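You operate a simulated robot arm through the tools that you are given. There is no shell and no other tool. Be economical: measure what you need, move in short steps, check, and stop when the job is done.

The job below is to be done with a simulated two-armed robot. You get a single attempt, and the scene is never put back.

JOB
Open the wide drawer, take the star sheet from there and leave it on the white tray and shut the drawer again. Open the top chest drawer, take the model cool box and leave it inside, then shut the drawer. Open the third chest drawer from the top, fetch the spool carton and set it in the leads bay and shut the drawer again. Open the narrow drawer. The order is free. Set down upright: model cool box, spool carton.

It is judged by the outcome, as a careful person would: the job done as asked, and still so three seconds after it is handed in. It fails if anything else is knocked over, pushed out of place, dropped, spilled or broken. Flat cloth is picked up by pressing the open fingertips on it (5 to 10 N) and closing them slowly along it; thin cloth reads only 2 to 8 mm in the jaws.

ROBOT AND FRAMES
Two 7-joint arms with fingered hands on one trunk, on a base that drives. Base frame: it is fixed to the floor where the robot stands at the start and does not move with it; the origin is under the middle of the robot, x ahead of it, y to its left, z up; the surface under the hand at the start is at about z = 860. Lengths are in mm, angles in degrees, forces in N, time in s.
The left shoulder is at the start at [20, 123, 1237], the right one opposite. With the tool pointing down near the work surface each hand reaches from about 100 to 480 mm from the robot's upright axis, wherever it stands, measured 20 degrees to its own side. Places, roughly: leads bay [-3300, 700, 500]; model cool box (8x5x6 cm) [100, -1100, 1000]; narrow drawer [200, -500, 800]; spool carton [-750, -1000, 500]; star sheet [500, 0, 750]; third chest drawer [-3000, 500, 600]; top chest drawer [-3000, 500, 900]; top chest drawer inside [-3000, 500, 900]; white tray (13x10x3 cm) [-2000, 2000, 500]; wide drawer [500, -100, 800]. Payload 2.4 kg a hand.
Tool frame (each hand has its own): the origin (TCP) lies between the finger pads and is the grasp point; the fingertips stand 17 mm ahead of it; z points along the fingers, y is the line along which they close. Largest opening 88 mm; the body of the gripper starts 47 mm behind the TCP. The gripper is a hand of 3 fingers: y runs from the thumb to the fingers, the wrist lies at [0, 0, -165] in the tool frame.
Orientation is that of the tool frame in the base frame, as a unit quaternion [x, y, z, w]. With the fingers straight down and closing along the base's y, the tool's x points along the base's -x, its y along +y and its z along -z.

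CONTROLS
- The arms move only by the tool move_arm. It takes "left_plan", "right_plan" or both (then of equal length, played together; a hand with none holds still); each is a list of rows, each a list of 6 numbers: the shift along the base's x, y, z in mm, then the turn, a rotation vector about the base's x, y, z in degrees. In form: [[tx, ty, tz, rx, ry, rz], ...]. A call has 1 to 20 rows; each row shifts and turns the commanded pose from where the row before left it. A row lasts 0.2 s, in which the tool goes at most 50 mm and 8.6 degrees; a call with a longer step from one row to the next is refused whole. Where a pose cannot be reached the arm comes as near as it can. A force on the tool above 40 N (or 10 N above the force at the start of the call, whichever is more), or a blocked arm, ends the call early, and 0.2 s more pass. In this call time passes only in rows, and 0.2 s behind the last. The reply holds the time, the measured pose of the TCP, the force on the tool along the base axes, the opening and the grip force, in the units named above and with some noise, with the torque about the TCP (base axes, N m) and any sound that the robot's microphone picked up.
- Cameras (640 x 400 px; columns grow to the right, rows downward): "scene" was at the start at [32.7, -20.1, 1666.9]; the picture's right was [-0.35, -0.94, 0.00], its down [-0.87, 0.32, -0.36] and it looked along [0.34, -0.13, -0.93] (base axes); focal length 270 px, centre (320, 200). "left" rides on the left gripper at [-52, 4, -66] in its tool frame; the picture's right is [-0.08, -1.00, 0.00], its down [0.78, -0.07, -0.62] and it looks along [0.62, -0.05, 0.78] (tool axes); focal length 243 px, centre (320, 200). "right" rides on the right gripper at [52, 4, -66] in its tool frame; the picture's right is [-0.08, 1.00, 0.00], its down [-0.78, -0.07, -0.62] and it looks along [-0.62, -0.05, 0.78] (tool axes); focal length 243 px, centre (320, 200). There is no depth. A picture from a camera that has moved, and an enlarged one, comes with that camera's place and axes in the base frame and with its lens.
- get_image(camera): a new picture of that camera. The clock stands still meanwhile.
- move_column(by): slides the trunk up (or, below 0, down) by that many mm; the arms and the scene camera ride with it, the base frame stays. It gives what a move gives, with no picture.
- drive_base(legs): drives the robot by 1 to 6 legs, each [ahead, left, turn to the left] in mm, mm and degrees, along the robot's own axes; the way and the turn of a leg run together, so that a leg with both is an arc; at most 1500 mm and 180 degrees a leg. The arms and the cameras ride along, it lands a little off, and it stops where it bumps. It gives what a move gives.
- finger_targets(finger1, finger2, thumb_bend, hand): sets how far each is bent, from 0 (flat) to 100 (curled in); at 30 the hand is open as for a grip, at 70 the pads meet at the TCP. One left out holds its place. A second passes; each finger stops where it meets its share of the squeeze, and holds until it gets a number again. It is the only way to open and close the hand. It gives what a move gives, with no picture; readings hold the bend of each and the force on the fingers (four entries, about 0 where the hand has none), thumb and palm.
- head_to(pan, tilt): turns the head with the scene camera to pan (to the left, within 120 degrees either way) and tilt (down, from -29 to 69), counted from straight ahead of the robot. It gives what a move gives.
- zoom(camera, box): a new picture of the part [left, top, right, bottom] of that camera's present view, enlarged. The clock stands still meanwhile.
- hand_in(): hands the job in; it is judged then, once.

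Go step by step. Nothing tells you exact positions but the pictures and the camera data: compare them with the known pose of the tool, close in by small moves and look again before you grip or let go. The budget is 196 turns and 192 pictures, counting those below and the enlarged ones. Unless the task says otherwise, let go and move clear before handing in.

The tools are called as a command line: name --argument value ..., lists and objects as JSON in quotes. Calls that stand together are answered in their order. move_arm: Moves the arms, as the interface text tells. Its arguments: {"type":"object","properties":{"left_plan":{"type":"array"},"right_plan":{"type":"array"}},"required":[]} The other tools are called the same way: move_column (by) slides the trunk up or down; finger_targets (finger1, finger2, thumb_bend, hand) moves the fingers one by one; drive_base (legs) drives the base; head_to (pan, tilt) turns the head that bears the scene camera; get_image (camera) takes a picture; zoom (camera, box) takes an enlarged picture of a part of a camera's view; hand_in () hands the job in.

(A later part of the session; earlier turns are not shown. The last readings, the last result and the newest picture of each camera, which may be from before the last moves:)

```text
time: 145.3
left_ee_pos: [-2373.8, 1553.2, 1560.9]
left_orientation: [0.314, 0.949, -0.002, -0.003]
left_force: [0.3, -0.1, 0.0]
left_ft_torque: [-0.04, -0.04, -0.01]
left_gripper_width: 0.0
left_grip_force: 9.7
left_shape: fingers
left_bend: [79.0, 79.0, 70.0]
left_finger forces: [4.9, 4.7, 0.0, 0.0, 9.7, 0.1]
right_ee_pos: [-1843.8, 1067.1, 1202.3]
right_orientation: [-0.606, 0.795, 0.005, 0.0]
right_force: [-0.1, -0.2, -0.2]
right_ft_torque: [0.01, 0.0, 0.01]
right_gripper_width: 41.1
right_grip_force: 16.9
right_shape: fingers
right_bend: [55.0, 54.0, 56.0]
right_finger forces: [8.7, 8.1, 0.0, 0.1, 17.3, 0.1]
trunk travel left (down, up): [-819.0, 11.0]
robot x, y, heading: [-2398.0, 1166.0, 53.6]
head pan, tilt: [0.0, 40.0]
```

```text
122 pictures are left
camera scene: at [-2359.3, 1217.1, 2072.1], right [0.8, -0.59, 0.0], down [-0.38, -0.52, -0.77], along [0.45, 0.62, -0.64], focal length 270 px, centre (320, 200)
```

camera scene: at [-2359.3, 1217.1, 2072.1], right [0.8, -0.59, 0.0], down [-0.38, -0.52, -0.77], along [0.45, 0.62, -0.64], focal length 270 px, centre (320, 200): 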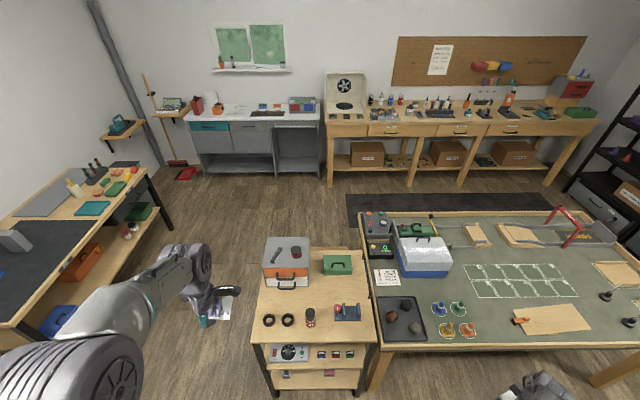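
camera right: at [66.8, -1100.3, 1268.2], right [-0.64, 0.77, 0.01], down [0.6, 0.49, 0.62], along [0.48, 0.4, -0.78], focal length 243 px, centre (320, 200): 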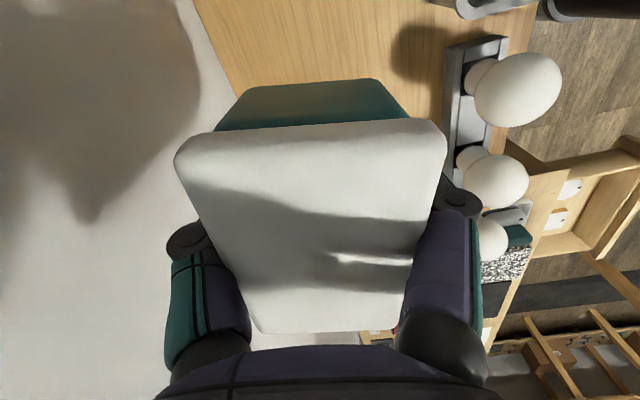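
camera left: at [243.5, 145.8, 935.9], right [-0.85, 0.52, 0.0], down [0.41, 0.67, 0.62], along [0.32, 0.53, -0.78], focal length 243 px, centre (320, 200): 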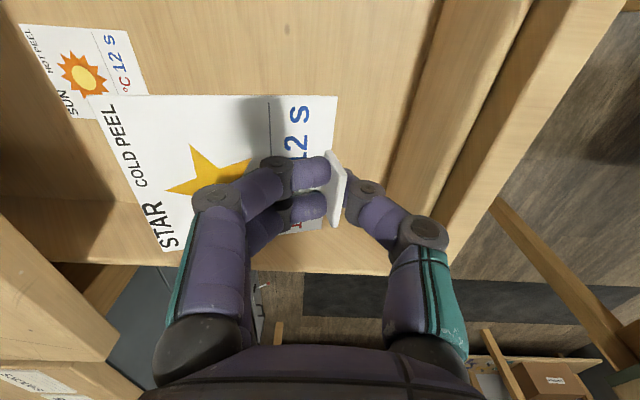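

move_column --by -650

head_to --pan 0 --tilt 45

get_image --camera "scene"

zoom --camera "scene" --box '[220, 130, 420, 300]'

```text
refused: -650 is not a number from -400 to 400
```

```text
time: 146.0
left_ee_pos: [-2372.4, 1553.1, 1559.4]
left_orientation: [0.313, 0.95, -0.001, -0.002]
left_force: [0.1, -0.7, 0.1]
left_ft_torque: [0.0, 0.04, 0.01]
left_gripper_width: 0.0
left_grip_force: 10.2
left_shape: fingers
left_bend: [79.0, 79.0, 70.0]
left_finger forces: [5.0, 4.6, 0.0, 0.0, 9.7, 0.1]
right_ee_pos: [-1845.8, 1066.7, 1201.9]
right_orientation: [-0.606, 0.795, 0.005, 0.0]
right_force: [-0.7, 0.4, -0.4]
right_ft_torque: [0.02, 0.02, 0.03]
right_gripper_width: 41.5
right_grip_force: 17.3
right_shape: fingers
right_bend: [55.0, 54.0, 56.0]
right_finger forces: [8.8, 8.0, 0.0, 0.0, 17.3, 0.0]
trunk travel left (down, up): [-819.0, 11.0]
robot x, y, heading: [-2396.6, 1164.3, 53.6]
head pan, tilt: [0.0, 45.0]
```

```text
121 pictures are left
camera scene: at [-2361.5, 1214.1, 2064.8], right [0.8, -0.59, 0.0], down [-0.42, -0.57, -0.71], along [0.42, 0.57, -0.71], focal length 270 px, centre (320, 200)
```

scene: 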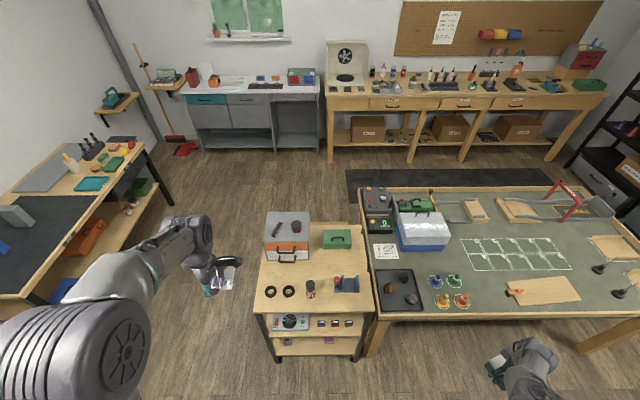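

```text
2.35 times, centred on (320, 215) of scene
camera zoom: at [-2361.5, 1214.1, 2064.8], right [0.8, -0.59, 0.0], down [-0.42, -0.57, -0.71], along [0.42, 0.57, -0.71], focal length 634 px, centre (320, 165)
```

zoom: 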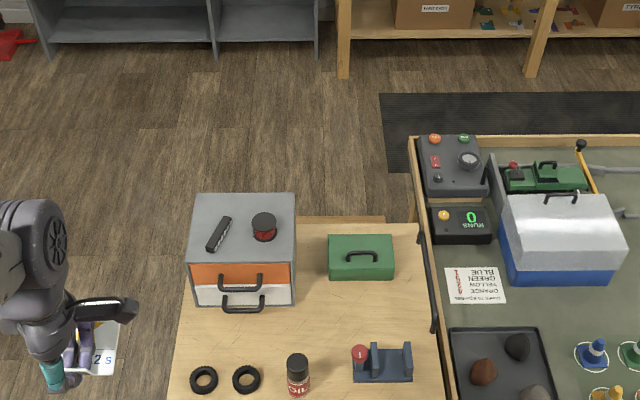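

move_column --by -400

move_column --by -260

head_to --pan 0 --tilt 35

get_image --camera "scene"

zoom --camera "scene" --box '[220, 160, 420, 330]'

```text
time: 149.8
left_ee_pos: [-2374.1, 1552.4, 1160.2]
left_orientation: [0.313, 0.95, -0.001, -0.002]
left_force: [-0.3, -0.2, 0.1]
left_ft_torque: [0.01, 0.02, 0.02]
left_gripper_width: 0.0
left_grip_force: 9.5
left_shape: fingers
left_bend: [79.0, 79.0, 70.0]
left_finger forces: [5.0, 4.7, 0.0, 0.1, 9.8, 0.1]
right_ee_pos: [-1845.3, 1066.8, 801.7]
right_orientation: [-0.606, 0.795, 0.004, 0.0]
right_force: [0.0, -0.8, -1.2]
right_ft_torque: [0.03, -0.02, -0.01]
right_gripper_width: 41.4
right_grip_force: 17.1
right_shape: fingers
right_bend: [55.0, 54.0, 56.0]
right_finger forces: [8.7, 8.0, 0.0, 0.0, 17.2, 0.0]
trunk travel left (down, up): [-419.0, 411.0]
robot x, y, heading: [-2397.5, 1162.2, 53.5]
head pan, tilt: [0.0, 45.0]
```

```text
time: 152.5
left_ee_pos: [-2373.4, 1551.8, 900.2]
left_orientation: [0.313, 0.95, -0.001, -0.002]
left_force: [0.3, -0.6, 0.1]
left_ft_torque: [-0.03, -0.02, 0.0]
left_gripper_width: 0.0
left_grip_force: 9.7
left_shape: fingers
left_bend: [79.0, 79.0, 70.0]
left_finger forces: [4.9, 4.8, 0.0, 0.0, 9.7, 0.0]
right_ee_pos: [-1844.8, 1067.8, 541.4]
right_orientation: [-0.607, 0.795, 0.005, 0.0]
right_force: [-0.2, 0.6, -0.6]
right_ft_torque: [-0.01, 0.0, -0.04]
right_gripper_width: 41.2
right_grip_force: 16.8
right_shape: fingers
right_bend: [55.0, 54.0, 56.0]
right_finger forces: [8.6, 7.9, 0.1, 0.0, 17.1, 0.0]
trunk travel left (down, up): [-159.0, 671.0]
robot x, y, heading: [-2400.5, 1164.6, 53.5]
head pan, tilt: [0.0, 45.0]
```

```text
time: 153.2
left_ee_pos: [-2374.0, 1552.1, 900.3]
left_orientation: [0.313, 0.95, 0.0, -0.003]
left_force: [-0.4, 0.4, 0.1]
left_ft_torque: [0.0, 0.01, -0.01]
left_gripper_width: 0.0
left_grip_force: 9.7
left_shape: fingers
left_bend: [79.0, 79.0, 70.0]
left_finger forces: [4.9, 4.7, 0.0, 0.0, 9.7, 0.1]
right_ee_pos: [-1844.2, 1066.1, 541.1]
right_orientation: [-0.606, 0.795, 0.004, 0.0]
right_force: [0.1, -0.1, -1.9]
right_ft_torque: [0.0, -0.01, 0.02]
right_gripper_width: 41.1
right_grip_force: 17.1
right_shape: fingers
right_bend: [55.0, 54.0, 56.0]
right_finger forces: [8.7, 8.1, 0.0, 0.0, 17.1, 0.1]
trunk travel left (down, up): [-159.0, 671.0]
robot x, y, heading: [-2398.3, 1168.6, 53.6]
head pan, tilt: [0.0, 35.0]
```

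```text
119 pictures are left
camera scene: at [-2357.6, 1219.4, 1419.6], right [0.8, -0.59, 0.0], down [-0.34, -0.46, -0.82], along [0.49, 0.66, -0.57], focal length 270 px, centre (320, 200)
```

scene: 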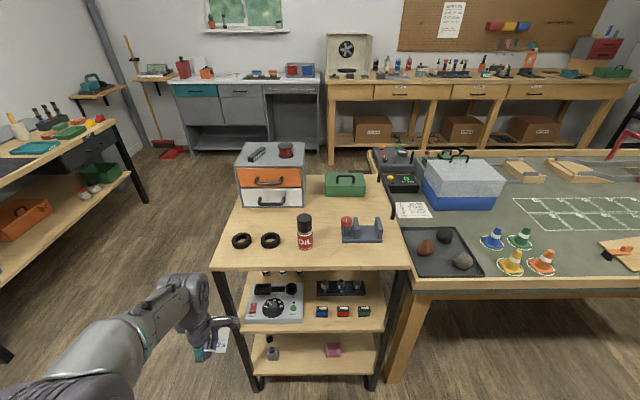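

```text
2.35 times, centred on (320, 245) of scene
camera zoom: at [-2357.6, 1219.4, 1419.6], right [0.8, -0.59, 0.0], down [-0.34, -0.46, -0.82], along [0.49, 0.66, -0.57], focal length 634 px, centre (320, 94)
```

zoom: 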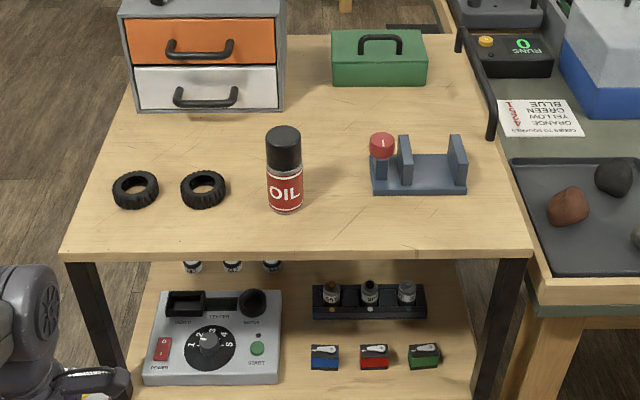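

drive_base --legs '[[-300, 0, 0]]'

move_column --by -155

head_to --pan 0 --tilt 35

zoom --camera "scene" --box '[220, 130, 420, 270]'

```text
time: 155.2
left_ee_pos: [-2553.5, 1311.1, 901.3]
left_orientation: [0.311, 0.951, -0.001, -0.002]
left_force: [-0.4, -0.1, 0.0]
left_ft_torque: [-0.02, 0.05, 0.03]
left_gripper_width: 0.2
left_grip_force: 9.3
left_shape: fingers
left_bend: [79.0, 79.0, 70.0]
left_finger forces: [4.9, 4.8, 0.0, 0.0, 9.7, 0.1]
right_ee_pos: [-2020.2, 831.3, 541.9]
right_orientation: [-0.609, 0.793, 0.005, 0.0]
right_force: [0.1, 0.4, -0.5]
right_ft_torque: [-0.01, 0.02, -0.01]
right_gripper_width: 41.4
right_grip_force: 16.5
right_shape: fingers
right_bend: [55.0, 54.0, 56.0]
right_finger forces: [8.8, 8.0, 0.0, 0.0, 17.1, 0.1]
trunk travel left (down, up): [-159.0, 671.0]
robot x, y, heading: [-2571.8, 923.7, 53.8]
head pan, tilt: [0.0, 35.0]
```

```text
time: 157.0
left_ee_pos: [-2553.8, 1310.8, 746.1]
left_orientation: [0.31, 0.951, -0.001, -0.002]
left_force: [-0.7, 0.3, 0.6]
left_ft_torque: [-0.03, 0.03, -0.03]
left_gripper_width: 0.0
left_grip_force: 9.7
left_shape: fingers
left_bend: [79.0, 79.0, 70.0]
left_finger forces: [4.9, 4.7, 0.1, 0.0, 9.7, 0.0]
right_ee_pos: [-2020.5, 830.1, 386.3]
right_orientation: [-0.609, 0.793, 0.004, -0.001]
right_force: [-0.1, 0.2, -0.7]
right_ft_torque: [0.0, 0.01, 0.03]
right_gripper_width: 41.2
right_grip_force: 16.5
right_shape: fingers
right_bend: [55.0, 54.0, 56.0]
right_finger forces: [8.6, 8.0, 0.1, 0.0, 17.0, 0.0]
trunk travel left (down, up): [-4.0, 826.0]
robot x, y, heading: [-2574.0, 926.3, 54.0]
head pan, tilt: [0.0, 35.0]
```

```text
time: 157.6
left_ee_pos: [-2553.7, 1311.8, 745.9]
left_orientation: [0.31, 0.951, -0.001, -0.002]
left_force: [-0.4, 0.0, -1.0]
left_ft_torque: [0.0, 0.0, 0.02]
left_gripper_width: 0.0
left_grip_force: 9.9
left_shape: fingers
left_bend: [79.0, 79.0, 70.0]
left_finger forces: [4.8, 4.8, 0.1, 0.0, 9.7, 0.0]
right_ee_pos: [-2021.3, 829.7, 387.1]
right_orientation: [-0.609, 0.793, 0.004, 0.0]
right_force: [-0.1, -0.2, -0.9]
right_ft_torque: [-0.02, -0.01, 0.02]
right_gripper_width: 41.4
right_grip_force: 17.4
right_shape: fingers
right_bend: [55.0, 54.0, 56.0]
right_finger forces: [8.7, 8.0, 0.0, 0.0, 17.0, 0.1]
trunk travel left (down, up): [-4.0, 826.0]
robot x, y, heading: [-2575.2, 927.2, 53.8]
head pan, tilt: [0.0, 35.0]
```

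```text
2.86 times, centred on (320, 200) of scene
camera zoom: at [-2534.7, 978.9, 1264.6], right [0.81, -0.59, 0.0], down [-0.34, -0.46, -0.82], along [0.48, 0.66, -0.57], focal length 770 px, centre (320, 200)
```

zoom: 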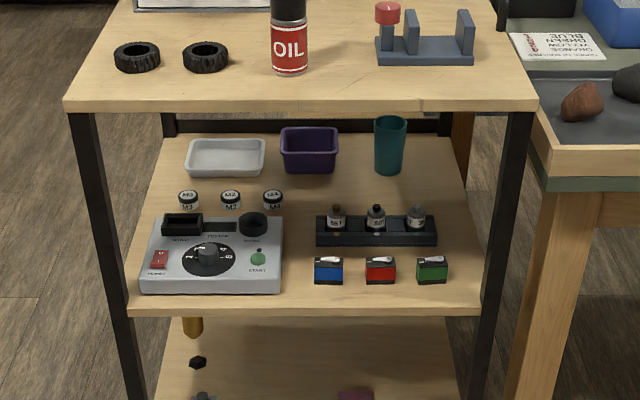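

The white tray is on the middle tier at the back left, about u=-2800, v=515, z≈495. I'll go round to the trolley's left side, facing it.

drive_base --legs '[[0, 780, 0], [400, 0, 0], [0, 0, -90], [0, 760, 0]]'

head_to --pan 10 --tilt 40

get_image --camera "scene"

```text
time: 171.4
left_ee_pos: [-2149.9, 2298.3, 745.0]
left_orientation: [0.892, 0.452, 0.0, -0.002]
left_force: [-0.1, 0.2, -0.7]
left_ft_torque: [0.0, 0.01, -0.01]
left_gripper_width: 0.2
left_grip_force: 9.2
left_shape: fingers
left_bend: [80.0, 80.0, 71.0]
left_finger forces: [4.8, 4.6, 0.0, 0.0, 9.3, 0.1]
right_ee_pos: [-2633.1, 1765.2, 386.3]
right_orientation: [0.13, 0.991, 0.003, 0.003]
right_force: [0.0, 0.4, 0.8]
right_ft_torque: [-0.01, -0.01, 0.01]
right_gripper_width: 40.8
right_grip_force: 14.8
right_shape: fingers
right_bend: [55.0, 54.0, 56.0]
right_finger forces: [7.6, 6.9, 0.1, 0.1, 15.3, 0.0]
trunk travel left (down, up): [-4.0, 826.0]
robot x, y, heading: [-2541.9, 2317.2, -36.1]
head pan, tilt: [0.0, 35.0]
```

```text
time: 172.1
left_ee_pos: [-2149.7, 2297.4, 745.6]
left_orientation: [0.891, 0.453, 0.0, -0.001]
left_force: [0.0, -0.5, 0.0]
left_ft_torque: [-0.01, 0.01, 0.02]
left_gripper_width: 0.1
left_grip_force: 9.5
left_shape: fingers
left_bend: [80.0, 80.0, 71.0]
left_finger forces: [4.8, 4.6, 0.1, 0.0, 9.4, 0.0]
right_ee_pos: [-2632.9, 1765.2, 386.3]
right_orientation: [0.13, 0.991, 0.003, 0.002]
right_force: [0.1, -0.4, -0.6]
right_ft_torque: [0.0, 0.02, -0.03]
right_gripper_width: 41.2
right_grip_force: 14.8
right_shape: fingers
right_bend: [55.0, 54.0, 56.0]
right_finger forces: [7.6, 6.9, 0.1, 0.0, 15.3, 0.0]
trunk travel left (down, up): [-4.0, 826.0]
robot x, y, heading: [-2537.7, 2319.9, -36.0]
head pan, tilt: [10.0, 40.0]
```

```text
116 pictures are left
camera scene: at [-2477.2, 2292.1, 1257.1], right [-0.44, -0.9, 0.0], down [-0.58, 0.28, -0.77], along [0.69, -0.34, -0.64], focal length 270 px, centre (320, 200)
```

scene: 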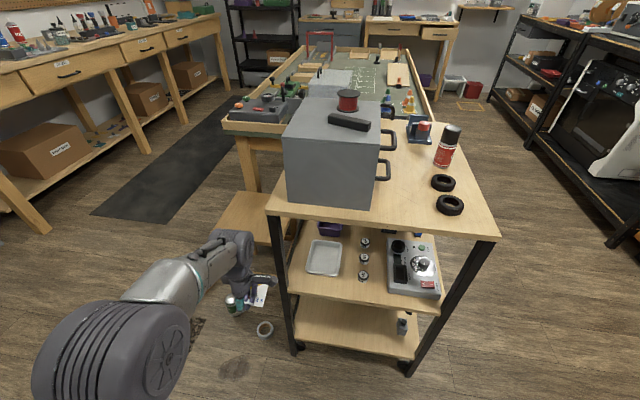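

finger_targets --hand "right" --finger1 64 --finger2 64 --thumb_bend 64

move_arm --left_plan '[[-12.7, -17.5, -34, -4.12, -5.66, 0], [-12.7, -17.5, -34, -4.12, -5.66, 0], [-12.7, -17.5, -34, -4.12, -5.66, 0], [-12.7, -17.5, -34, -4.12, -5.66, 0], [-12.7, -17.5, -34, -4.12, -5.66, 0]]'

get_image --camera "left"

get_image --camera "scene"

```text
time: 173.1
left_ee_pos: [-2151.2, 2297.2, 745.5]
left_orientation: [0.892, 0.453, 0.001, -0.002]
left_force: [0.3, 0.0, 0.0]
left_ft_torque: [0.01, 0.02, -0.02]
left_gripper_width: 0.1
left_grip_force: 9.8
left_shape: fingers
left_bend: [80.0, 80.0, 71.0]
left_finger forces: [4.8, 4.6, 0.1, 0.1, 9.4, 0.0]
right_ee_pos: [-2633.6, 1764.5, 387.1]
right_orientation: [0.131, 0.991, 0.003, 0.004]
right_force: [-1.1, -0.1, -0.1]
right_ft_torque: [0.02, 0.02, -0.02]
right_gripper_width: 40.6
right_grip_force: 18.2
right_shape: fingers
right_bend: [55.0, 54.0, 58.0]
right_finger forces: [9.2, 8.4, 0.0, 0.0, 18.3, 0.0]
trunk travel left (down, up): [-4.0, 826.0]
robot x, y, heading: [-2538.9, 2317.5, -36.0]
head pan, tilt: [10.0, 40.0]
```

```text
time: 174.3
left_ee_pos: [-2213.5, 2208.6, 574.5]
left_orientation: [0.851, 0.432, 0.137, 0.265]
left_force: [0.9, 0.1, 0.0]
left_ft_torque: [0.0, -0.02, 0.02]
left_gripper_width: 0.0
left_grip_force: 9.7
left_shape: fingers
left_bend: [80.0, 80.0, 71.0]
left_finger forces: [4.9, 5.0, 0.0, 0.0, 9.9, 0.0]
right_ee_pos: [-2632.5, 1764.6, 386.8]
right_orientation: [0.131, 0.991, 0.003, 0.003]
right_force: [-0.7, 0.6, -0.4]
right_ft_torque: [0.03, -0.02, 0.02]
right_gripper_width: 40.1
right_grip_force: 17.9
right_shape: fingers
right_bend: [55.0, 54.0, 58.0]
right_finger forces: [9.1, 8.4, 0.1, 0.0, 18.2, 0.0]
trunk travel left (down, up): [-4.0, 826.0]
robot x, y, heading: [-2535.3, 2316.2, -35.8]
head pan, tilt: [10.0, 40.0]
```

```text
115 pictures are left
camera left: at [-2272.0, 2186.9, 631.4], right [-0.71, 0.41, -0.57], down [0.13, 0.87, 0.47], along [0.69, 0.26, -0.67], focal length 243 px, centre (320, 200)
```

left: 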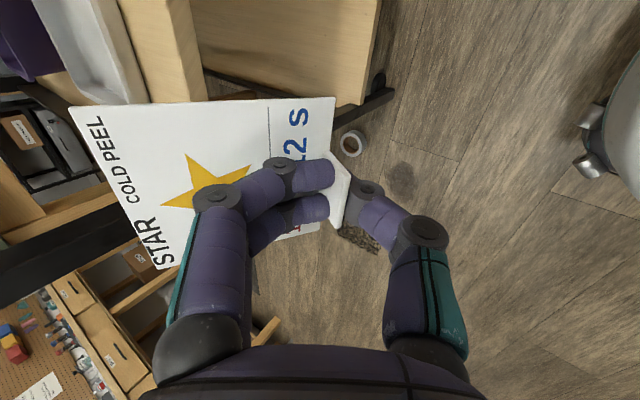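

```text
114 pictures are left
camera scene: at [-2477.3, 2292.2, 1257.0], right [-0.44, -0.9, 0.0], down [-0.58, 0.28, -0.77], along [0.69, -0.34, -0.64], focal length 270 px, centre (320, 200)
```

scene: 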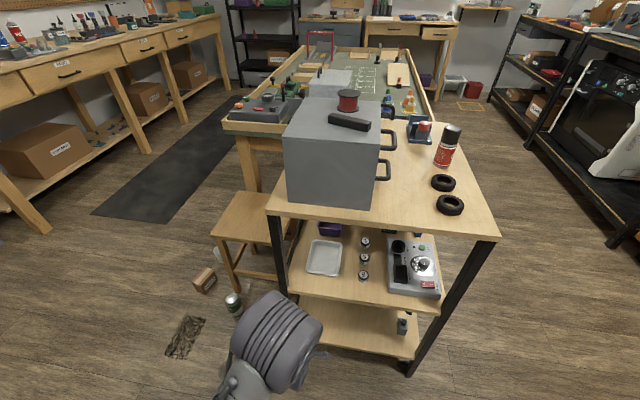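

drive_base --legs '[[110, 0, 0]]'

move_arm --left_plan '[[20, -14.7, 0, 0, 0, 0], [20, -14.7, 0, 0, 0, 0], [20, -14.7, 0, 0, 0, 0], [20, -14.7, 0, 0, 0, 0]]'

get_image --camera "left"

get_image --camera "scene"

```text
time: 175.5
left_ee_pos: [-2125.5, 2143.3, 574.9]
left_orientation: [0.851, 0.433, 0.137, 0.265]
left_force: [0.3, 0.0, 0.3]
left_ft_torque: [0.02, -0.03, -0.01]
left_gripper_width: 0.2
left_grip_force: 10.1
left_shape: fingers
left_bend: [80.0, 80.0, 71.0]
left_finger forces: [4.9, 4.9, 0.0, 0.0, 9.9, 0.0]
right_ee_pos: [-2543.2, 1699.0, 386.6]
right_orientation: [0.131, 0.991, 0.004, 0.004]
right_force: [0.4, -0.1, -0.5]
right_ft_torque: [0.0, 0.0, 0.03]
right_gripper_width: 40.3
right_grip_force: 17.3
right_shape: fingers
right_bend: [55.0, 54.0, 58.0]
right_finger forces: [9.1, 8.3, 0.0, 0.1, 18.2, 0.0]
trunk travel left (down, up): [-4.0, 826.0]
robot x, y, heading: [-2451.9, 2257.5, -36.1]
head pan, tilt: [10.0, 40.0]
```

```text
time: 176.5
left_ee_pos: [-2044.8, 2084.0, 574.4]
left_orientation: [0.85, 0.433, 0.137, 0.266]
left_force: [1.3, 0.3, -0.8]
left_ft_torque: [0.0, 0.0, 0.01]
left_gripper_width: 0.0
left_grip_force: 9.8
left_shape: fingers
left_bend: [80.0, 80.0, 71.0]
left_finger forces: [4.9, 4.9, 0.1, 0.0, 10.0, 0.0]
right_ee_pos: [-2544.4, 1700.0, 385.8]
right_orientation: [0.13, 0.991, 0.003, 0.003]
right_force: [-0.1, 0.0, 0.3]
right_ft_torque: [0.02, 0.01, 0.02]
right_gripper_width: 40.4
right_grip_force: 17.8
right_shape: fingers
right_bend: [55.0, 54.0, 58.0]
right_finger forces: [9.1, 8.5, 0.0, 0.0, 18.1, 0.1]
trunk travel left (down, up): [-4.0, 826.0]
robot x, y, heading: [-2448.8, 2252.0, -36.3]
head pan, tilt: [10.0, 40.0]
```

```text
113 pictures are left
camera left: at [-2102.6, 2063.0, 631.6], right [-0.71, 0.41, -0.57], down [0.13, 0.87, 0.48], along [0.69, 0.26, -0.67], focal length 243 px, centre (320, 200)
```

left: 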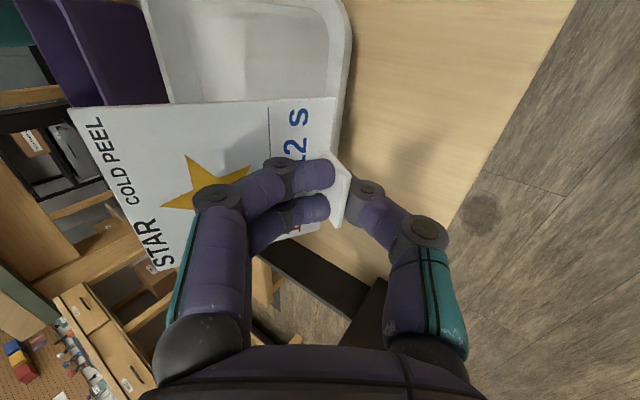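

```text
112 pictures are left
camera scene: at [-2388.7, 2227.5, 1257.1], right [-0.44, -0.9, 0.0], down [-0.58, 0.28, -0.77], along [0.69, -0.34, -0.64], focal length 270 px, centre (320, 200)
```

scene: 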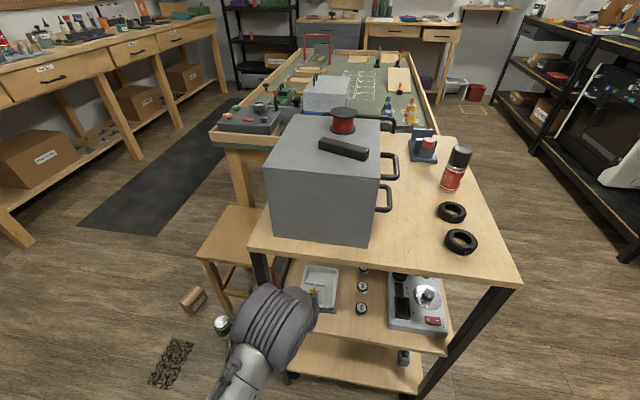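

move_arm --left_plan '[[18.9, -13.8, 0, 0, 0, 0], [18.9, -13.8, 0, 0, 0, 0], [18.9, -13.8, 0, 0, 0, 0], [0, 0, -15, 0, 0, 0], [0, 0, -15, 0, 0, 0]]'

get_image --camera "left"

zoom --camera "scene" --box '[240, 240, 400, 340]'

```text
time: 177.7
left_ee_pos: [-1986.9, 2043.2, 545.9]
left_orientation: [0.85, 0.433, 0.137, 0.266]
left_force: [0.2, -0.3, 0.0]
left_ft_torque: [0.03, 0.02, -0.01]
left_gripper_width: 0.2
left_grip_force: 10.2
left_shape: fingers
left_bend: [80.0, 80.0, 71.0]
left_finger forces: [5.0, 4.9, 0.0, 0.1, 10.1, 0.0]
right_ee_pos: [-2543.8, 1700.1, 386.3]
right_orientation: [0.13, 0.992, 0.004, 0.003]
right_force: [0.1, 0.0, -1.0]
right_ft_torque: [0.0, 0.01, 0.0]
right_gripper_width: 40.2
right_grip_force: 17.5
right_shape: fingers
right_bend: [55.0, 54.0, 58.0]
right_finger forces: [9.1, 8.4, 0.0, 0.0, 18.0, 0.1]
trunk travel left (down, up): [-4.0, 826.0]
robot x, y, heading: [-2446.2, 2252.9, -36.0]
head pan, tilt: [10.0, 40.0]
```

```text
111 pictures are left
camera left: at [-2045.9, 2021.9, 601.9], right [-0.71, 0.41, -0.57], down [0.13, 0.87, 0.48], along [0.69, 0.26, -0.67], focal length 243 px, centre (320, 200)
```

left: 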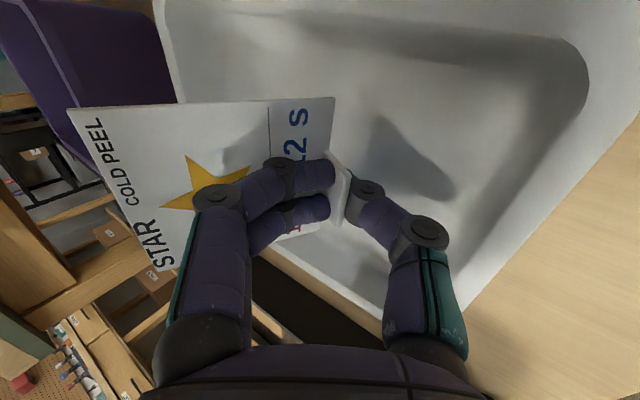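

```text
4.00 times, centred on (320, 290) of scene
camera zoom: at [-2388.7, 2227.5, 1257.1], right [-0.44, -0.9, 0.0], down [-0.58, 0.28, -0.77], along [0.69, -0.34, -0.64], focal length 1078 px, centre (320, -160)
```

zoom: 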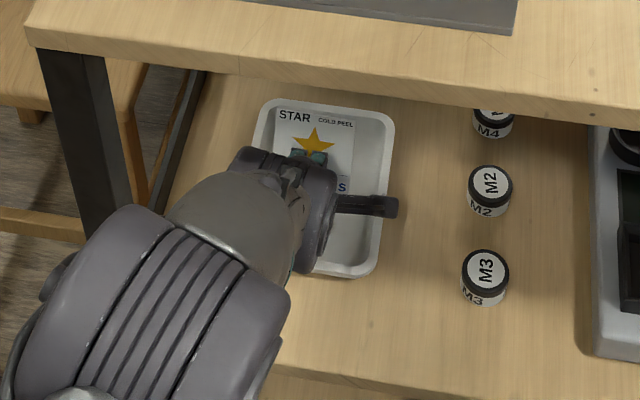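

The sheet is centred over the tray. Lowering to just above the tray floor, then releasing.

move_arm --left_plan '[[0, 0, -8, 0, 0, 0], [0, 0, -6, 0, 0, 0], [0, 0, -5, 0, 0, 0]]'

get_image --camera "left"

```text
time: 178.5
left_ee_pos: [-1986.1, 2041.9, 534.3]
left_orientation: [0.848, 0.431, 0.141, 0.275]
left_force: [-4.0, 1.4, 21.7]
left_ft_torque: [0.01, 0.0, 0.0]
left_gripper_width: 0.2
left_grip_force: 27.3
left_shape: fingers
left_bend: [78.0, 78.0, 80.0]
left_finger forces: [11.1, 10.5, 0.1, 0.0, 32.5, 0.1]
right_ee_pos: [-2545.8, 1700.4, 385.9]
right_orientation: [0.131, 0.991, 0.003, 0.004]
right_force: [0.4, -0.2, -0.4]
right_ft_torque: [-0.01, 0.0, -0.03]
right_gripper_width: 40.7
right_grip_force: 17.3
right_shape: fingers
right_bend: [55.0, 54.0, 58.0]
right_finger forces: [9.0, 8.4, 0.0, 0.1, 18.0, 0.0]
trunk travel left (down, up): [-4.0, 826.0]
robot x, y, heading: [-2448.9, 2255.6, -36.2]
head pan, tilt: [10.0, 40.0]
stopped in row 3 (left hand): the force on the tool passed its limit at 43 N (the readings are from after the stop); the commanded pose is now the measured one
```

```text
109 pictures are left
camera left: at [-2044.9, 2020.8, 590.4], right [-0.7, 0.41, -0.58], down [0.12, 0.88, 0.47], along [0.7, 0.26, -0.66], focal length 243 px, centre (320, 200)
```

left: 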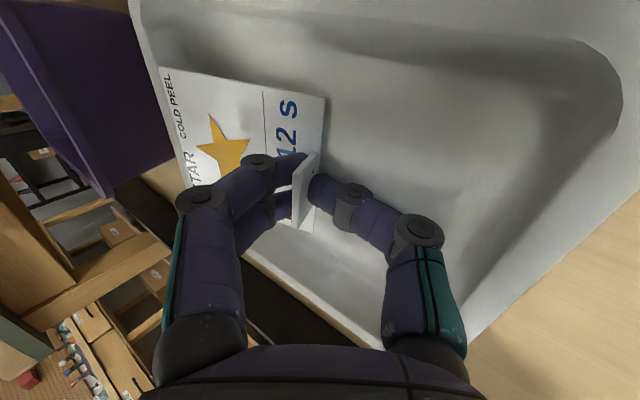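

move_arm --left_plan '[[0, 0, 7, 0, 0, 0]]'

finger_targets --hand "left" --finger1 55 --finger2 55 --thumb_bend 58

get_image --camera "left"

zoom --camera "scene" --box '[240, 240, 400, 340]'

```text
time: 178.9
left_ee_pos: [-1986.6, 2041.7, 538.1]
left_orientation: [0.85, 0.432, 0.139, 0.268]
left_force: [1.3, -0.1, 5.5]
left_ft_torque: [-0.03, -0.01, 0.0]
left_gripper_width: 0.1
left_grip_force: 15.6
left_shape: fingers
left_bend: [78.0, 78.0, 77.0]
left_finger forces: [6.6, 6.6, 0.1, 0.1, 17.8, 0.0]
right_ee_pos: [-2544.1, 1700.1, 386.3]
right_orientation: [0.13, 0.991, 0.004, 0.003]
right_force: [0.5, -0.3, -0.4]
right_ft_torque: [0.0, 0.0, -0.01]
right_gripper_width: 40.6
right_grip_force: 18.1
right_shape: fingers
right_bend: [55.0, 54.0, 58.0]
right_finger forces: [8.9, 8.4, 0.1, 0.0, 18.1, 0.0]
trunk travel left (down, up): [-4.0, 826.0]
robot x, y, heading: [-2446.6, 2252.4, -35.9]
head pan, tilt: [10.0, 40.0]
```

```text
time: 179.9
left_ee_pos: [-1986.5, 2042.0, 539.3]
left_orientation: [0.849, 0.432, 0.14, 0.271]
left_force: [-2.5, 1.9, 13.2]
left_ft_torque: [0.03, 0.04, 0.01]
left_gripper_width: 10.8
left_grip_force: 7.2
left_shape: fingers
left_bend: [55.0, 55.0, 73.0]
left_finger forces: [0.0, 0.1, 0.0, 0.1, 15.3, 0.0]
right_ee_pos: [-2543.2, 1700.5, 386.8]
right_orientation: [0.131, 0.991, 0.003, 0.004]
right_force: [-0.3, 0.5, -0.6]
right_ft_torque: [0.01, -0.01, -0.03]
right_gripper_width: 40.5
right_grip_force: 18.3
right_shape: fingers
right_bend: [55.0, 54.0, 58.0]
right_finger forces: [9.0, 8.4, 0.0, 0.0, 18.1, 0.0]
trunk travel left (down, up): [-4.0, 826.0]
robot x, y, heading: [-2444.5, 2252.4, -35.9]
head pan, tilt: [10.0, 40.0]
```

```text
108 pictures are left
camera left: at [-2045.8, 2021.4, 595.5], right [-0.7, 0.41, -0.58], down [0.12, 0.87, 0.47], along [0.7, 0.26, -0.67], focal length 243 px, centre (320, 200)
```

left: 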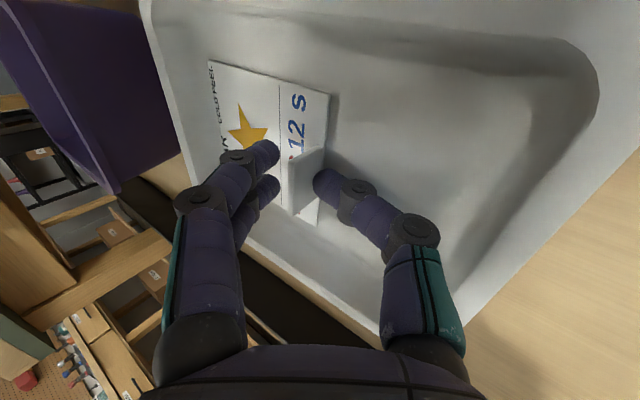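

```text
4.00 times, centred on (320, 290) of scene
camera zoom: at [-2390.1, 2228.2, 1257.2], right [-0.44, -0.9, 0.0], down [-0.58, 0.28, -0.77], along [0.69, -0.34, -0.64], focal length 1078 px, centre (320, -160)
```

zoom: 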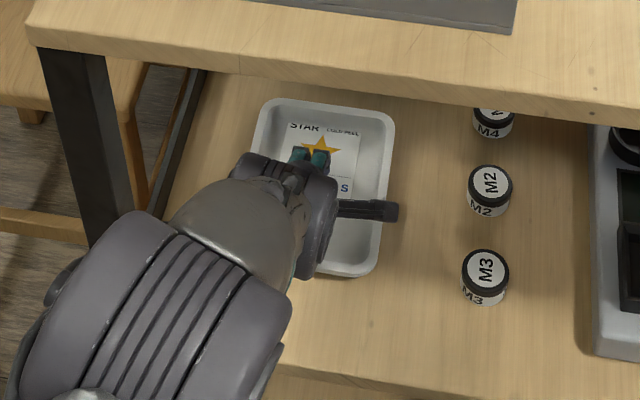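

The sheet now lies flat in the tray. Opening fully and lifting out.

move_arm --left_plan '[[0, 0, 6, 0, 0, 0]]'

finger_targets --hand "left" --finger1 42 --finger2 42 --thumb_bend 50

move_arm --left_plan '[[-2, 1.5, 12, 0, 0, 0], [-2, 1.5, 12, 0, 0, 0], [-4, 3, 16, 0, 0, 0], [-10, 7, 8, 0, 0, 0], [-20, 14.7, 0, 0, 0, 0]]'

get_image --camera "left"

```text
time: 180.3
left_ee_pos: [-1987.8, 2042.2, 542.8]
left_orientation: [0.849, 0.431, 0.139, 0.27]
left_force: [1.3, -0.3, 6.2]
left_ft_torque: [-0.03, -0.03, -0.02]
left_gripper_width: 14.7
left_grip_force: 2.9
left_shape: fingers
left_bend: [55.0, 55.0, 64.0]
left_finger forces: [0.0, 0.1, 0.0, 0.1, 5.9, 0.0]
right_ee_pos: [-2543.5, 1700.7, 386.4]
right_orientation: [0.131, 0.991, 0.003, 0.002]
right_force: [-0.7, -0.4, -1.6]
right_ft_torque: [0.01, 0.01, -0.01]
right_gripper_width: 40.2
right_grip_force: 17.8
right_shape: fingers
right_bend: [55.0, 54.0, 58.0]
right_finger forces: [8.9, 8.4, 0.0, 0.0, 18.0, 0.0]
trunk travel left (down, up): [-4.0, 826.0]
robot x, y, heading: [-2450.9, 2253.8, -36.1]
head pan, tilt: [10.0, 40.0]
```

```text
time: 181.3
left_ee_pos: [-1988.5, 2042.4, 544.7]
left_orientation: [0.85, 0.431, 0.139, 0.271]
left_force: [3.1, -1.2, 9.7]
left_ft_torque: [-0.03, -0.1, 0.01]
left_gripper_width: 30.0
left_grip_force: 5.3
left_shape: fingers
left_bend: [42.0, 42.0, 61.0]
left_finger forces: [0.1, 0.0, 0.0, 0.0, 10.2, 0.1]
right_ee_pos: [-2544.8, 1700.7, 386.3]
right_orientation: [0.13, 0.992, 0.004, 0.003]
right_force: [-0.3, -0.5, 0.3]
right_ft_torque: [0.04, -0.02, 0.02]
right_gripper_width: 40.1
right_grip_force: 18.2
right_shape: fingers
right_bend: [55.0, 54.0, 58.0]
right_finger forces: [9.0, 8.5, 0.0, 0.1, 18.0, 0.1]
trunk travel left (down, up): [-4.0, 826.0]
robot x, y, heading: [-2454.0, 2253.0, -35.9]
head pan, tilt: [10.0, 40.0]
```

```text
time: 182.5
left_ee_pos: [-2025.1, 2069.9, 590.7]
left_orientation: [0.849, 0.432, 0.139, 0.27]
left_force: [0.8, 0.1, -0.1]
left_ft_torque: [0.01, 0.01, 0.0]
left_gripper_width: 48.7
left_grip_force: 0.1
left_shape: fingers
left_bend: [42.0, 42.0, 50.0]
left_finger forces: [0.1, 0.1, 0.1, 0.1, 0.1, 0.0]
right_ee_pos: [-2543.1, 1701.1, 386.1]
right_orientation: [0.131, 0.991, 0.003, 0.003]
right_force: [0.7, 0.5, -0.3]
right_ft_torque: [-0.01, 0.01, 0.02]
right_gripper_width: 40.2
right_grip_force: 17.4
right_shape: fingers
right_bend: [55.0, 54.0, 58.0]
right_finger forces: [9.0, 8.3, 0.1, 0.1, 18.0, 0.1]
trunk travel left (down, up): [-4.0, 826.0]
robot x, y, heading: [-2449.1, 2252.5, -36.0]
head pan, tilt: [10.0, 40.0]
```

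```text
106 pictures are left
camera left: at [-2083.4, 2048.8, 646.9], right [-0.71, 0.41, -0.58], down [0.13, 0.87, 0.47], along [0.7, 0.26, -0.67], focal length 243 px, centre (320, 200)
```

left: 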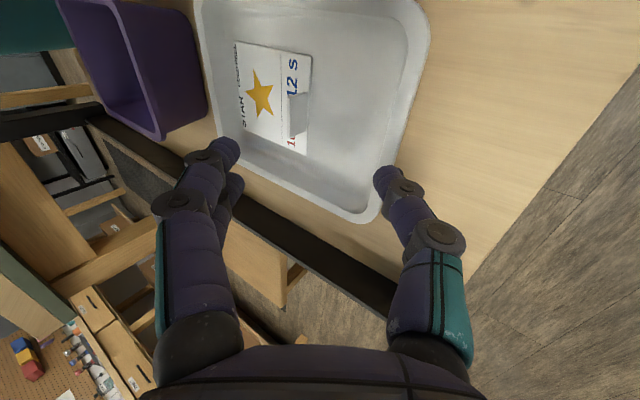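

The star sheet is in the tray. Next I'll retreat and go to the chest with the cool box in the right hand.

drive_base --legs '[[-160, 0, 0], [0, -750, 0]]'

move_column --by 400

drive_base --legs '[[0, 0, -90]]'

head_to --pan 20 --tilt 25

get_image --camera "scene"

```text
time: 187.6
left_ee_pos: [-2600.9, 1545.4, 588.8]
left_orientation: [0.849, 0.433, 0.14, 0.269]
left_force: [-1.0, 0.3, -0.4]
left_ft_torque: [-0.01, -0.03, 0.01]
left_gripper_width: 48.6
left_grip_force: 0.1
left_shape: fingers
left_bend: [42.0, 42.0, 50.0]
left_finger forces: [0.0, 0.0, 0.0, 0.0, 0.0, 0.0]
right_ee_pos: [-3117.5, 1171.8, 386.5]
right_orientation: [0.129, 0.992, 0.002, 0.003]
right_force: [1.3, 0.6, -0.9]
right_ft_torque: [0.03, -0.01, -0.01]
right_gripper_width: 40.1
right_grip_force: 17.2
right_shape: fingers
right_bend: [55.0, 54.0, 58.0]
right_finger forces: [8.9, 8.3, 0.0, 0.1, 17.8, 0.1]
trunk travel left (down, up): [-4.0, 826.0]
robot x, y, heading: [-3027.1, 1725.7, -35.8]
head pan, tilt: [10.0, 40.0]
```

```text
time: 191.5
left_ee_pos: [-2599.9, 1544.3, 990.4]
left_orientation: [0.849, 0.433, 0.14, 0.269]
left_force: [0.5, -0.8, -1.0]
left_ft_torque: [-0.01, -0.04, 0.0]
left_gripper_width: 48.3
left_grip_force: 0.1
left_shape: fingers
left_bend: [42.0, 42.0, 50.0]
left_finger forces: [0.0, 0.1, 0.0, 0.0, 0.0, 0.0]
right_ee_pos: [-3118.0, 1172.6, 786.1]
right_orientation: [0.128, 0.992, 0.003, 0.003]
right_force: [0.0, 0.2, 0.0]
right_ft_torque: [0.0, -0.01, -0.02]
right_gripper_width: 40.2
right_grip_force: 17.3
right_shape: fingers
right_bend: [55.0, 54.0, 58.0]
right_finger forces: [8.9, 8.3, 0.1, 0.1, 17.7, 0.0]
trunk travel left (down, up): [-404.0, 426.0]
robot x, y, heading: [-3025.7, 1725.0, -35.7]
head pan, tilt: [10.0, 40.0]
```

```text
time: 195.6
left_ee_pos: [-3189.3, 1294.5, 991.6]
left_orientation: [0.913, -0.274, -0.086, 0.291]
left_force: [-0.1, 0.6, 0.5]
left_ft_torque: [0.0, 0.0, 0.01]
left_gripper_width: 48.4
left_grip_force: 0.0
left_shape: fingers
left_bend: [42.0, 42.0, 50.0]
left_finger forces: [0.0, 0.0, 0.0, 0.0, 0.0, 0.1]
right_ee_pos: [-3582.2, 1796.8, 787.1]
right_orientation: [0.779, 0.627, 0.0, 0.005]
right_force: [0.0, -0.8, -0.4]
right_ft_torque: [0.03, -0.02, 0.0]
right_gripper_width: 40.0
right_grip_force: 15.8
right_shape: fingers
right_bend: [55.0, 54.0, 58.0]
right_finger forces: [8.0, 7.6, 0.1, 0.0, 16.5, 0.0]
trunk travel left (down, up): [-404.0, 426.0]
robot x, y, heading: [-3025.4, 1725.2, -123.3]
head pan, tilt: [10.0, 40.0]
```

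```text
time: 196.4
left_ee_pos: [-3189.9, 1293.8, 989.6]
left_orientation: [0.912, -0.274, -0.087, 0.292]
left_force: [0.6, 0.1, -0.2]
left_ft_torque: [0.0, 0.01, 0.03]
left_gripper_width: 48.6
left_grip_force: 0.0
left_shape: fingers
left_bend: [42.0, 42.0, 50.0]
left_finger forces: [0.1, 0.0, 0.0, 0.0, 0.0, 0.0]
right_ee_pos: [-3583.5, 1796.1, 787.5]
right_orientation: [0.779, 0.628, 0.0, 0.004]
right_force: [0.3, 0.0, -0.6]
right_ft_torque: [0.0, -0.03, 0.01]
right_gripper_width: 39.9
right_grip_force: 16.4
right_shape: fingers
right_bend: [55.0, 54.0, 58.0]
right_finger forces: [8.2, 7.6, 0.1, 0.2, 16.5, 0.1]
trunk travel left (down, up): [-404.0, 426.0]
robot x, y, heading: [-3019.8, 1728.4, -123.3]
head pan, tilt: [20.0, 25.0]
```

```text
105 pictures are left
camera scene: at [-3036.3, 1653.3, 1680.3], right [-0.97, 0.23, 0.0], down [0.1, 0.41, -0.91], along [-0.21, -0.88, -0.42], focal length 270 px, centre (320, 200)
```

scene: 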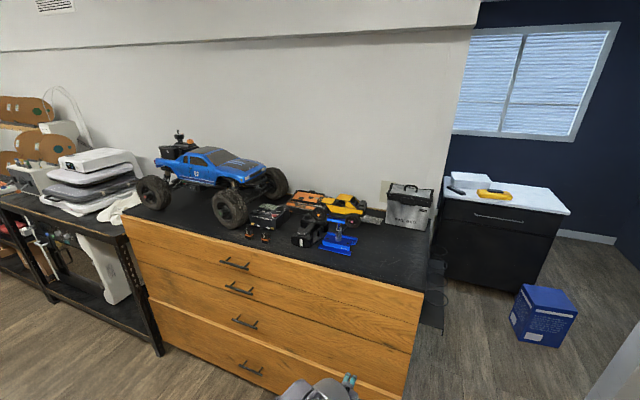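

The chest has four full-width drawers; the top handle is at about u=-2725, v≈-1150, z≈935. I'll line up and point the left hand forward.

drive_base --legs '[[0, 0, -2.8], [0, 614, 0]]'

move_arm --left_plan '[[0, 0, 10, -6.35, 4.63, 0], [0, 0, 10, -6.35, 4.63, 0], [0, 0, 10, -6.35, 4.63, 0], [0, 0, 10, -6.35, 4.63, 0], [0, 0, 10, -6.35, 4.63, 0], [0, 0, 10, -6.35, 4.63, 0], [0, 0, 10, -6.35, 4.63, 0]]'

move_column --by -130

get_image --camera "left"

head_to --pan 0 --tilt 40

get_image --camera "scene"

```text
time: 200.3
left_ee_pos: [-2706.3, 933.7, 990.1]
left_orientation: [0.905, -0.298, -0.093, 0.289]
left_force: [0.1, 0.1, 0.0]
left_ft_torque: [0.01, -0.01, -0.03]
left_gripper_width: 48.8
left_grip_force: 0.1
left_shape: fingers
left_bend: [42.0, 42.0, 50.0]
left_finger forces: [0.1, 0.0, 0.0, 0.0, 0.0, 0.0]
right_ee_pos: [-3074.9, 1454.1, 787.1]
right_orientation: [0.794, 0.607, 0.0, 0.004]
right_force: [0.2, 0.0, -0.5]
right_ft_torque: [0.01, 0.01, -0.01]
right_gripper_width: 40.0
right_grip_force: 16.5
right_shape: fingers
right_bend: [55.0, 54.0, 58.0]
right_finger forces: [8.1, 7.4, 0.0, 0.1, 16.4, 0.0]
trunk travel left (down, up): [-404.0, 426.0]
robot x, y, heading: [-2521.3, 1354.7, -126.3]
head pan, tilt: [20.0, 25.0]
```

```text
time: 201.9
left_ee_pos: [-2708.1, 934.2, 1060.9]
left_orientation: [0.669, -0.22, -0.217, 0.676]
left_force: [0.2, -0.3, 0.8]
left_ft_torque: [0.0, -0.01, 0.0]
left_gripper_width: 48.7
left_grip_force: 0.1
left_shape: fingers
left_bend: [42.0, 42.0, 50.0]
left_finger forces: [0.0, 0.0, 0.0, 0.0, 0.0, 0.0]
right_ee_pos: [-3075.8, 1453.8, 786.7]
right_orientation: [0.795, 0.607, 0.0, 0.005]
right_force: [-0.3, 0.7, 0.0]
right_ft_torque: [-0.02, -0.03, -0.01]
right_gripper_width: 39.5
right_grip_force: 16.3
right_shape: fingers
right_bend: [55.0, 54.0, 58.0]
right_finger forces: [8.2, 7.5, 0.0, 0.0, 16.4, 0.0]
trunk travel left (down, up): [-404.0, 426.0]
robot x, y, heading: [-2522.2, 1357.9, -126.3]
head pan, tilt: [20.0, 25.0]
```

```text
time: 203.4
left_ee_pos: [-2708.2, 934.9, 930.8]
left_orientation: [0.669, -0.22, -0.218, 0.675]
left_force: [-0.3, 0.1, 0.0]
left_ft_torque: [-0.01, 0.02, 0.01]
left_gripper_width: 48.4
left_grip_force: 0.1
left_shape: fingers
left_bend: [42.0, 42.0, 50.0]
left_finger forces: [0.1, 0.1, 0.0, 0.0, 0.0, 0.1]
right_ee_pos: [-3074.2, 1454.7, 657.0]
right_orientation: [0.795, 0.607, 0.0, 0.005]
right_force: [0.4, 0.6, -0.7]
right_ft_torque: [-0.01, 0.01, -0.01]
right_gripper_width: 39.9
right_grip_force: 16.3
right_shape: fingers
right_bend: [55.0, 54.0, 58.0]
right_finger forces: [8.0, 7.5, 0.0, 0.0, 16.4, 0.1]
trunk travel left (down, up): [-274.0, 556.0]
robot x, y, heading: [-2522.7, 1358.5, -126.5]
head pan, tilt: [20.0, 25.0]
```

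```text
104 pictures are left
camera left: at [-2711.0, 1019.7, 934.9], right [-0.07, 0.04, -1.0], down [1.0, 0.04, -0.07], along [0.04, -1.0, -0.04], focal length 243 px, centre (320, 200)
```

left: 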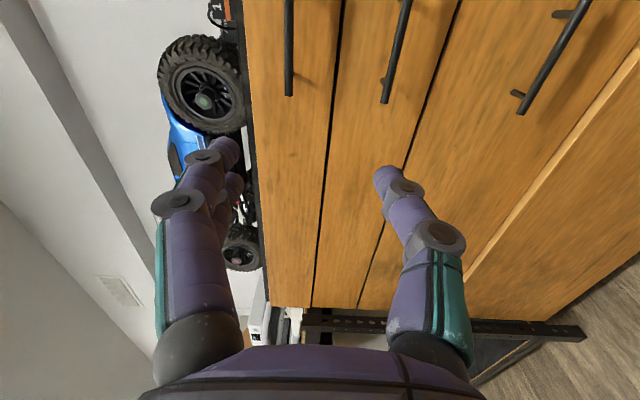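

```text
time: 204.3
left_ee_pos: [-2708.3, 934.4, 931.0]
left_orientation: [0.669, -0.221, -0.218, 0.675]
left_force: [0.1, 0.3, 0.1]
left_ft_torque: [0.02, 0.01, 0.01]
left_gripper_width: 48.6
left_grip_force: 0.1
left_shape: fingers
left_bend: [42.0, 42.0, 50.0]
left_finger forces: [0.1, 0.0, 0.0, 0.0, 0.0, 0.0]
right_ee_pos: [-3075.9, 1454.8, 656.4]
right_orientation: [0.795, 0.607, 0.0, 0.004]
right_force: [-0.2, 0.5, -0.6]
right_ft_torque: [-0.03, 0.0, 0.0]
right_gripper_width: 40.0
right_grip_force: 16.3
right_shape: fingers
right_bend: [55.0, 54.0, 58.0]
right_finger forces: [8.0, 7.5, 0.1, 0.0, 16.3, 0.0]
trunk travel left (down, up): [-274.0, 556.0]
robot x, y, heading: [-2519.7, 1358.3, -126.2]
head pan, tilt: [0.0, 40.0]
```

```text
103 pictures are left
camera scene: at [-2560.4, 1304.6, 1527.1], right [-0.81, 0.59, 0.0], down [0.38, 0.52, -0.77], along [-0.45, -0.62, -0.64], focal length 270 px, centre (320, 200)
```

scene: 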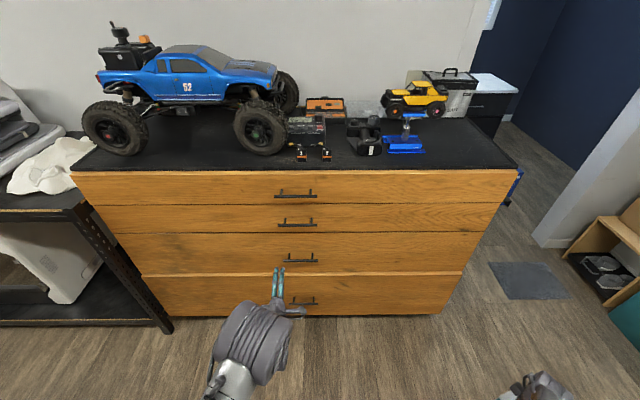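

move_column --by 46

drive_base --legs '[[220, -15, 0]]'

get_image --camera "left"

get_image --camera "scene"

```text
time: 205.2
left_ee_pos: [-2708.6, 933.9, 977.1]
left_orientation: [0.67, -0.22, -0.218, 0.674]
left_force: [-0.4, 0.3, -0.1]
left_ft_torque: [0.03, 0.03, 0.0]
left_gripper_width: 48.5
left_grip_force: 0.0
left_shape: fingers
left_bend: [42.0, 42.0, 50.0]
left_finger forces: [0.1, 0.1, 0.1, 0.0, 0.1, 0.0]
right_ee_pos: [-3075.2, 1455.1, 702.8]
right_orientation: [0.794, 0.608, -0.001, 0.005]
right_force: [-0.2, -0.3, -0.3]
right_ft_torque: [0.01, 0.0, -0.01]
right_gripper_width: 39.9
right_grip_force: 16.2
right_shape: fingers
right_bend: [55.0, 54.0, 58.0]
right_finger forces: [8.0, 7.4, 0.1, 0.1, 16.4, 0.0]
trunk travel left (down, up): [-320.0, 510.0]
robot x, y, heading: [-2519.8, 1354.5, -126.1]
head pan, tilt: [0.0, 40.0]
```

```text
time: 206.8
left_ee_pos: [-2849.1, 764.9, 976.8]
left_orientation: [0.67, -0.219, -0.217, 0.675]
left_force: [-0.2, 0.5, -0.7]
left_ft_torque: [0.01, 0.0, 0.0]
left_gripper_width: 48.7
left_grip_force: 0.1
left_shape: fingers
left_bend: [42.0, 42.0, 50.0]
left_finger forces: [0.1, 0.0, 0.0, 0.1, 0.1, 0.0]
right_ee_pos: [-3217.5, 1286.2, 703.3]
right_orientation: [0.794, 0.607, 0.0, 0.004]
right_force: [-1.0, -0.5, -0.8]
right_ft_torque: [-0.02, 0.03, 0.01]
right_gripper_width: 39.8
right_grip_force: 16.1
right_shape: fingers
right_bend: [55.0, 54.0, 58.0]
right_finger forces: [8.0, 7.5, 0.0, 0.1, 16.4, 0.0]
trunk travel left (down, up): [-320.0, 510.0]
robot x, y, heading: [-2663.0, 1190.1, -126.3]
head pan, tilt: [0.0, 40.0]
```

```text
102 pictures are left
camera left: at [-2853.4, 851.0, 980.6], right [-0.07, 0.04, -1.0], down [1.0, 0.04, -0.07], along [0.04, -1.0, -0.04], focal length 243 px, centre (320, 200)
```

left: 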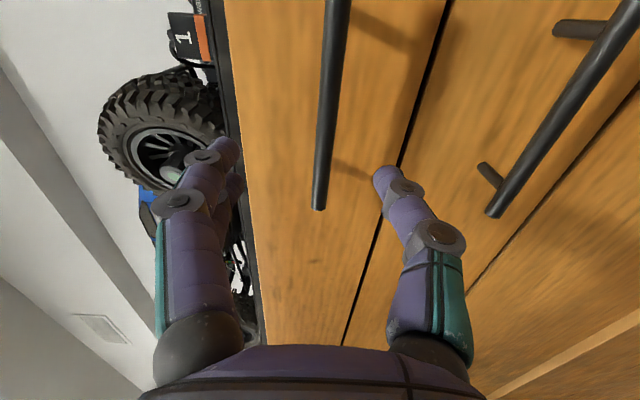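

```text
101 pictures are left
camera scene: at [-2703.1, 1135.8, 1573.0], right [-0.81, 0.59, 0.0], down [0.38, 0.52, -0.77], along [-0.45, -0.62, -0.64], focal length 270 px, centre (320, 200)
```

scene: 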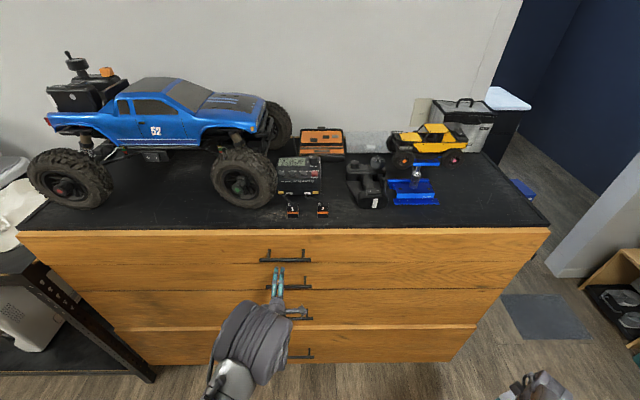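

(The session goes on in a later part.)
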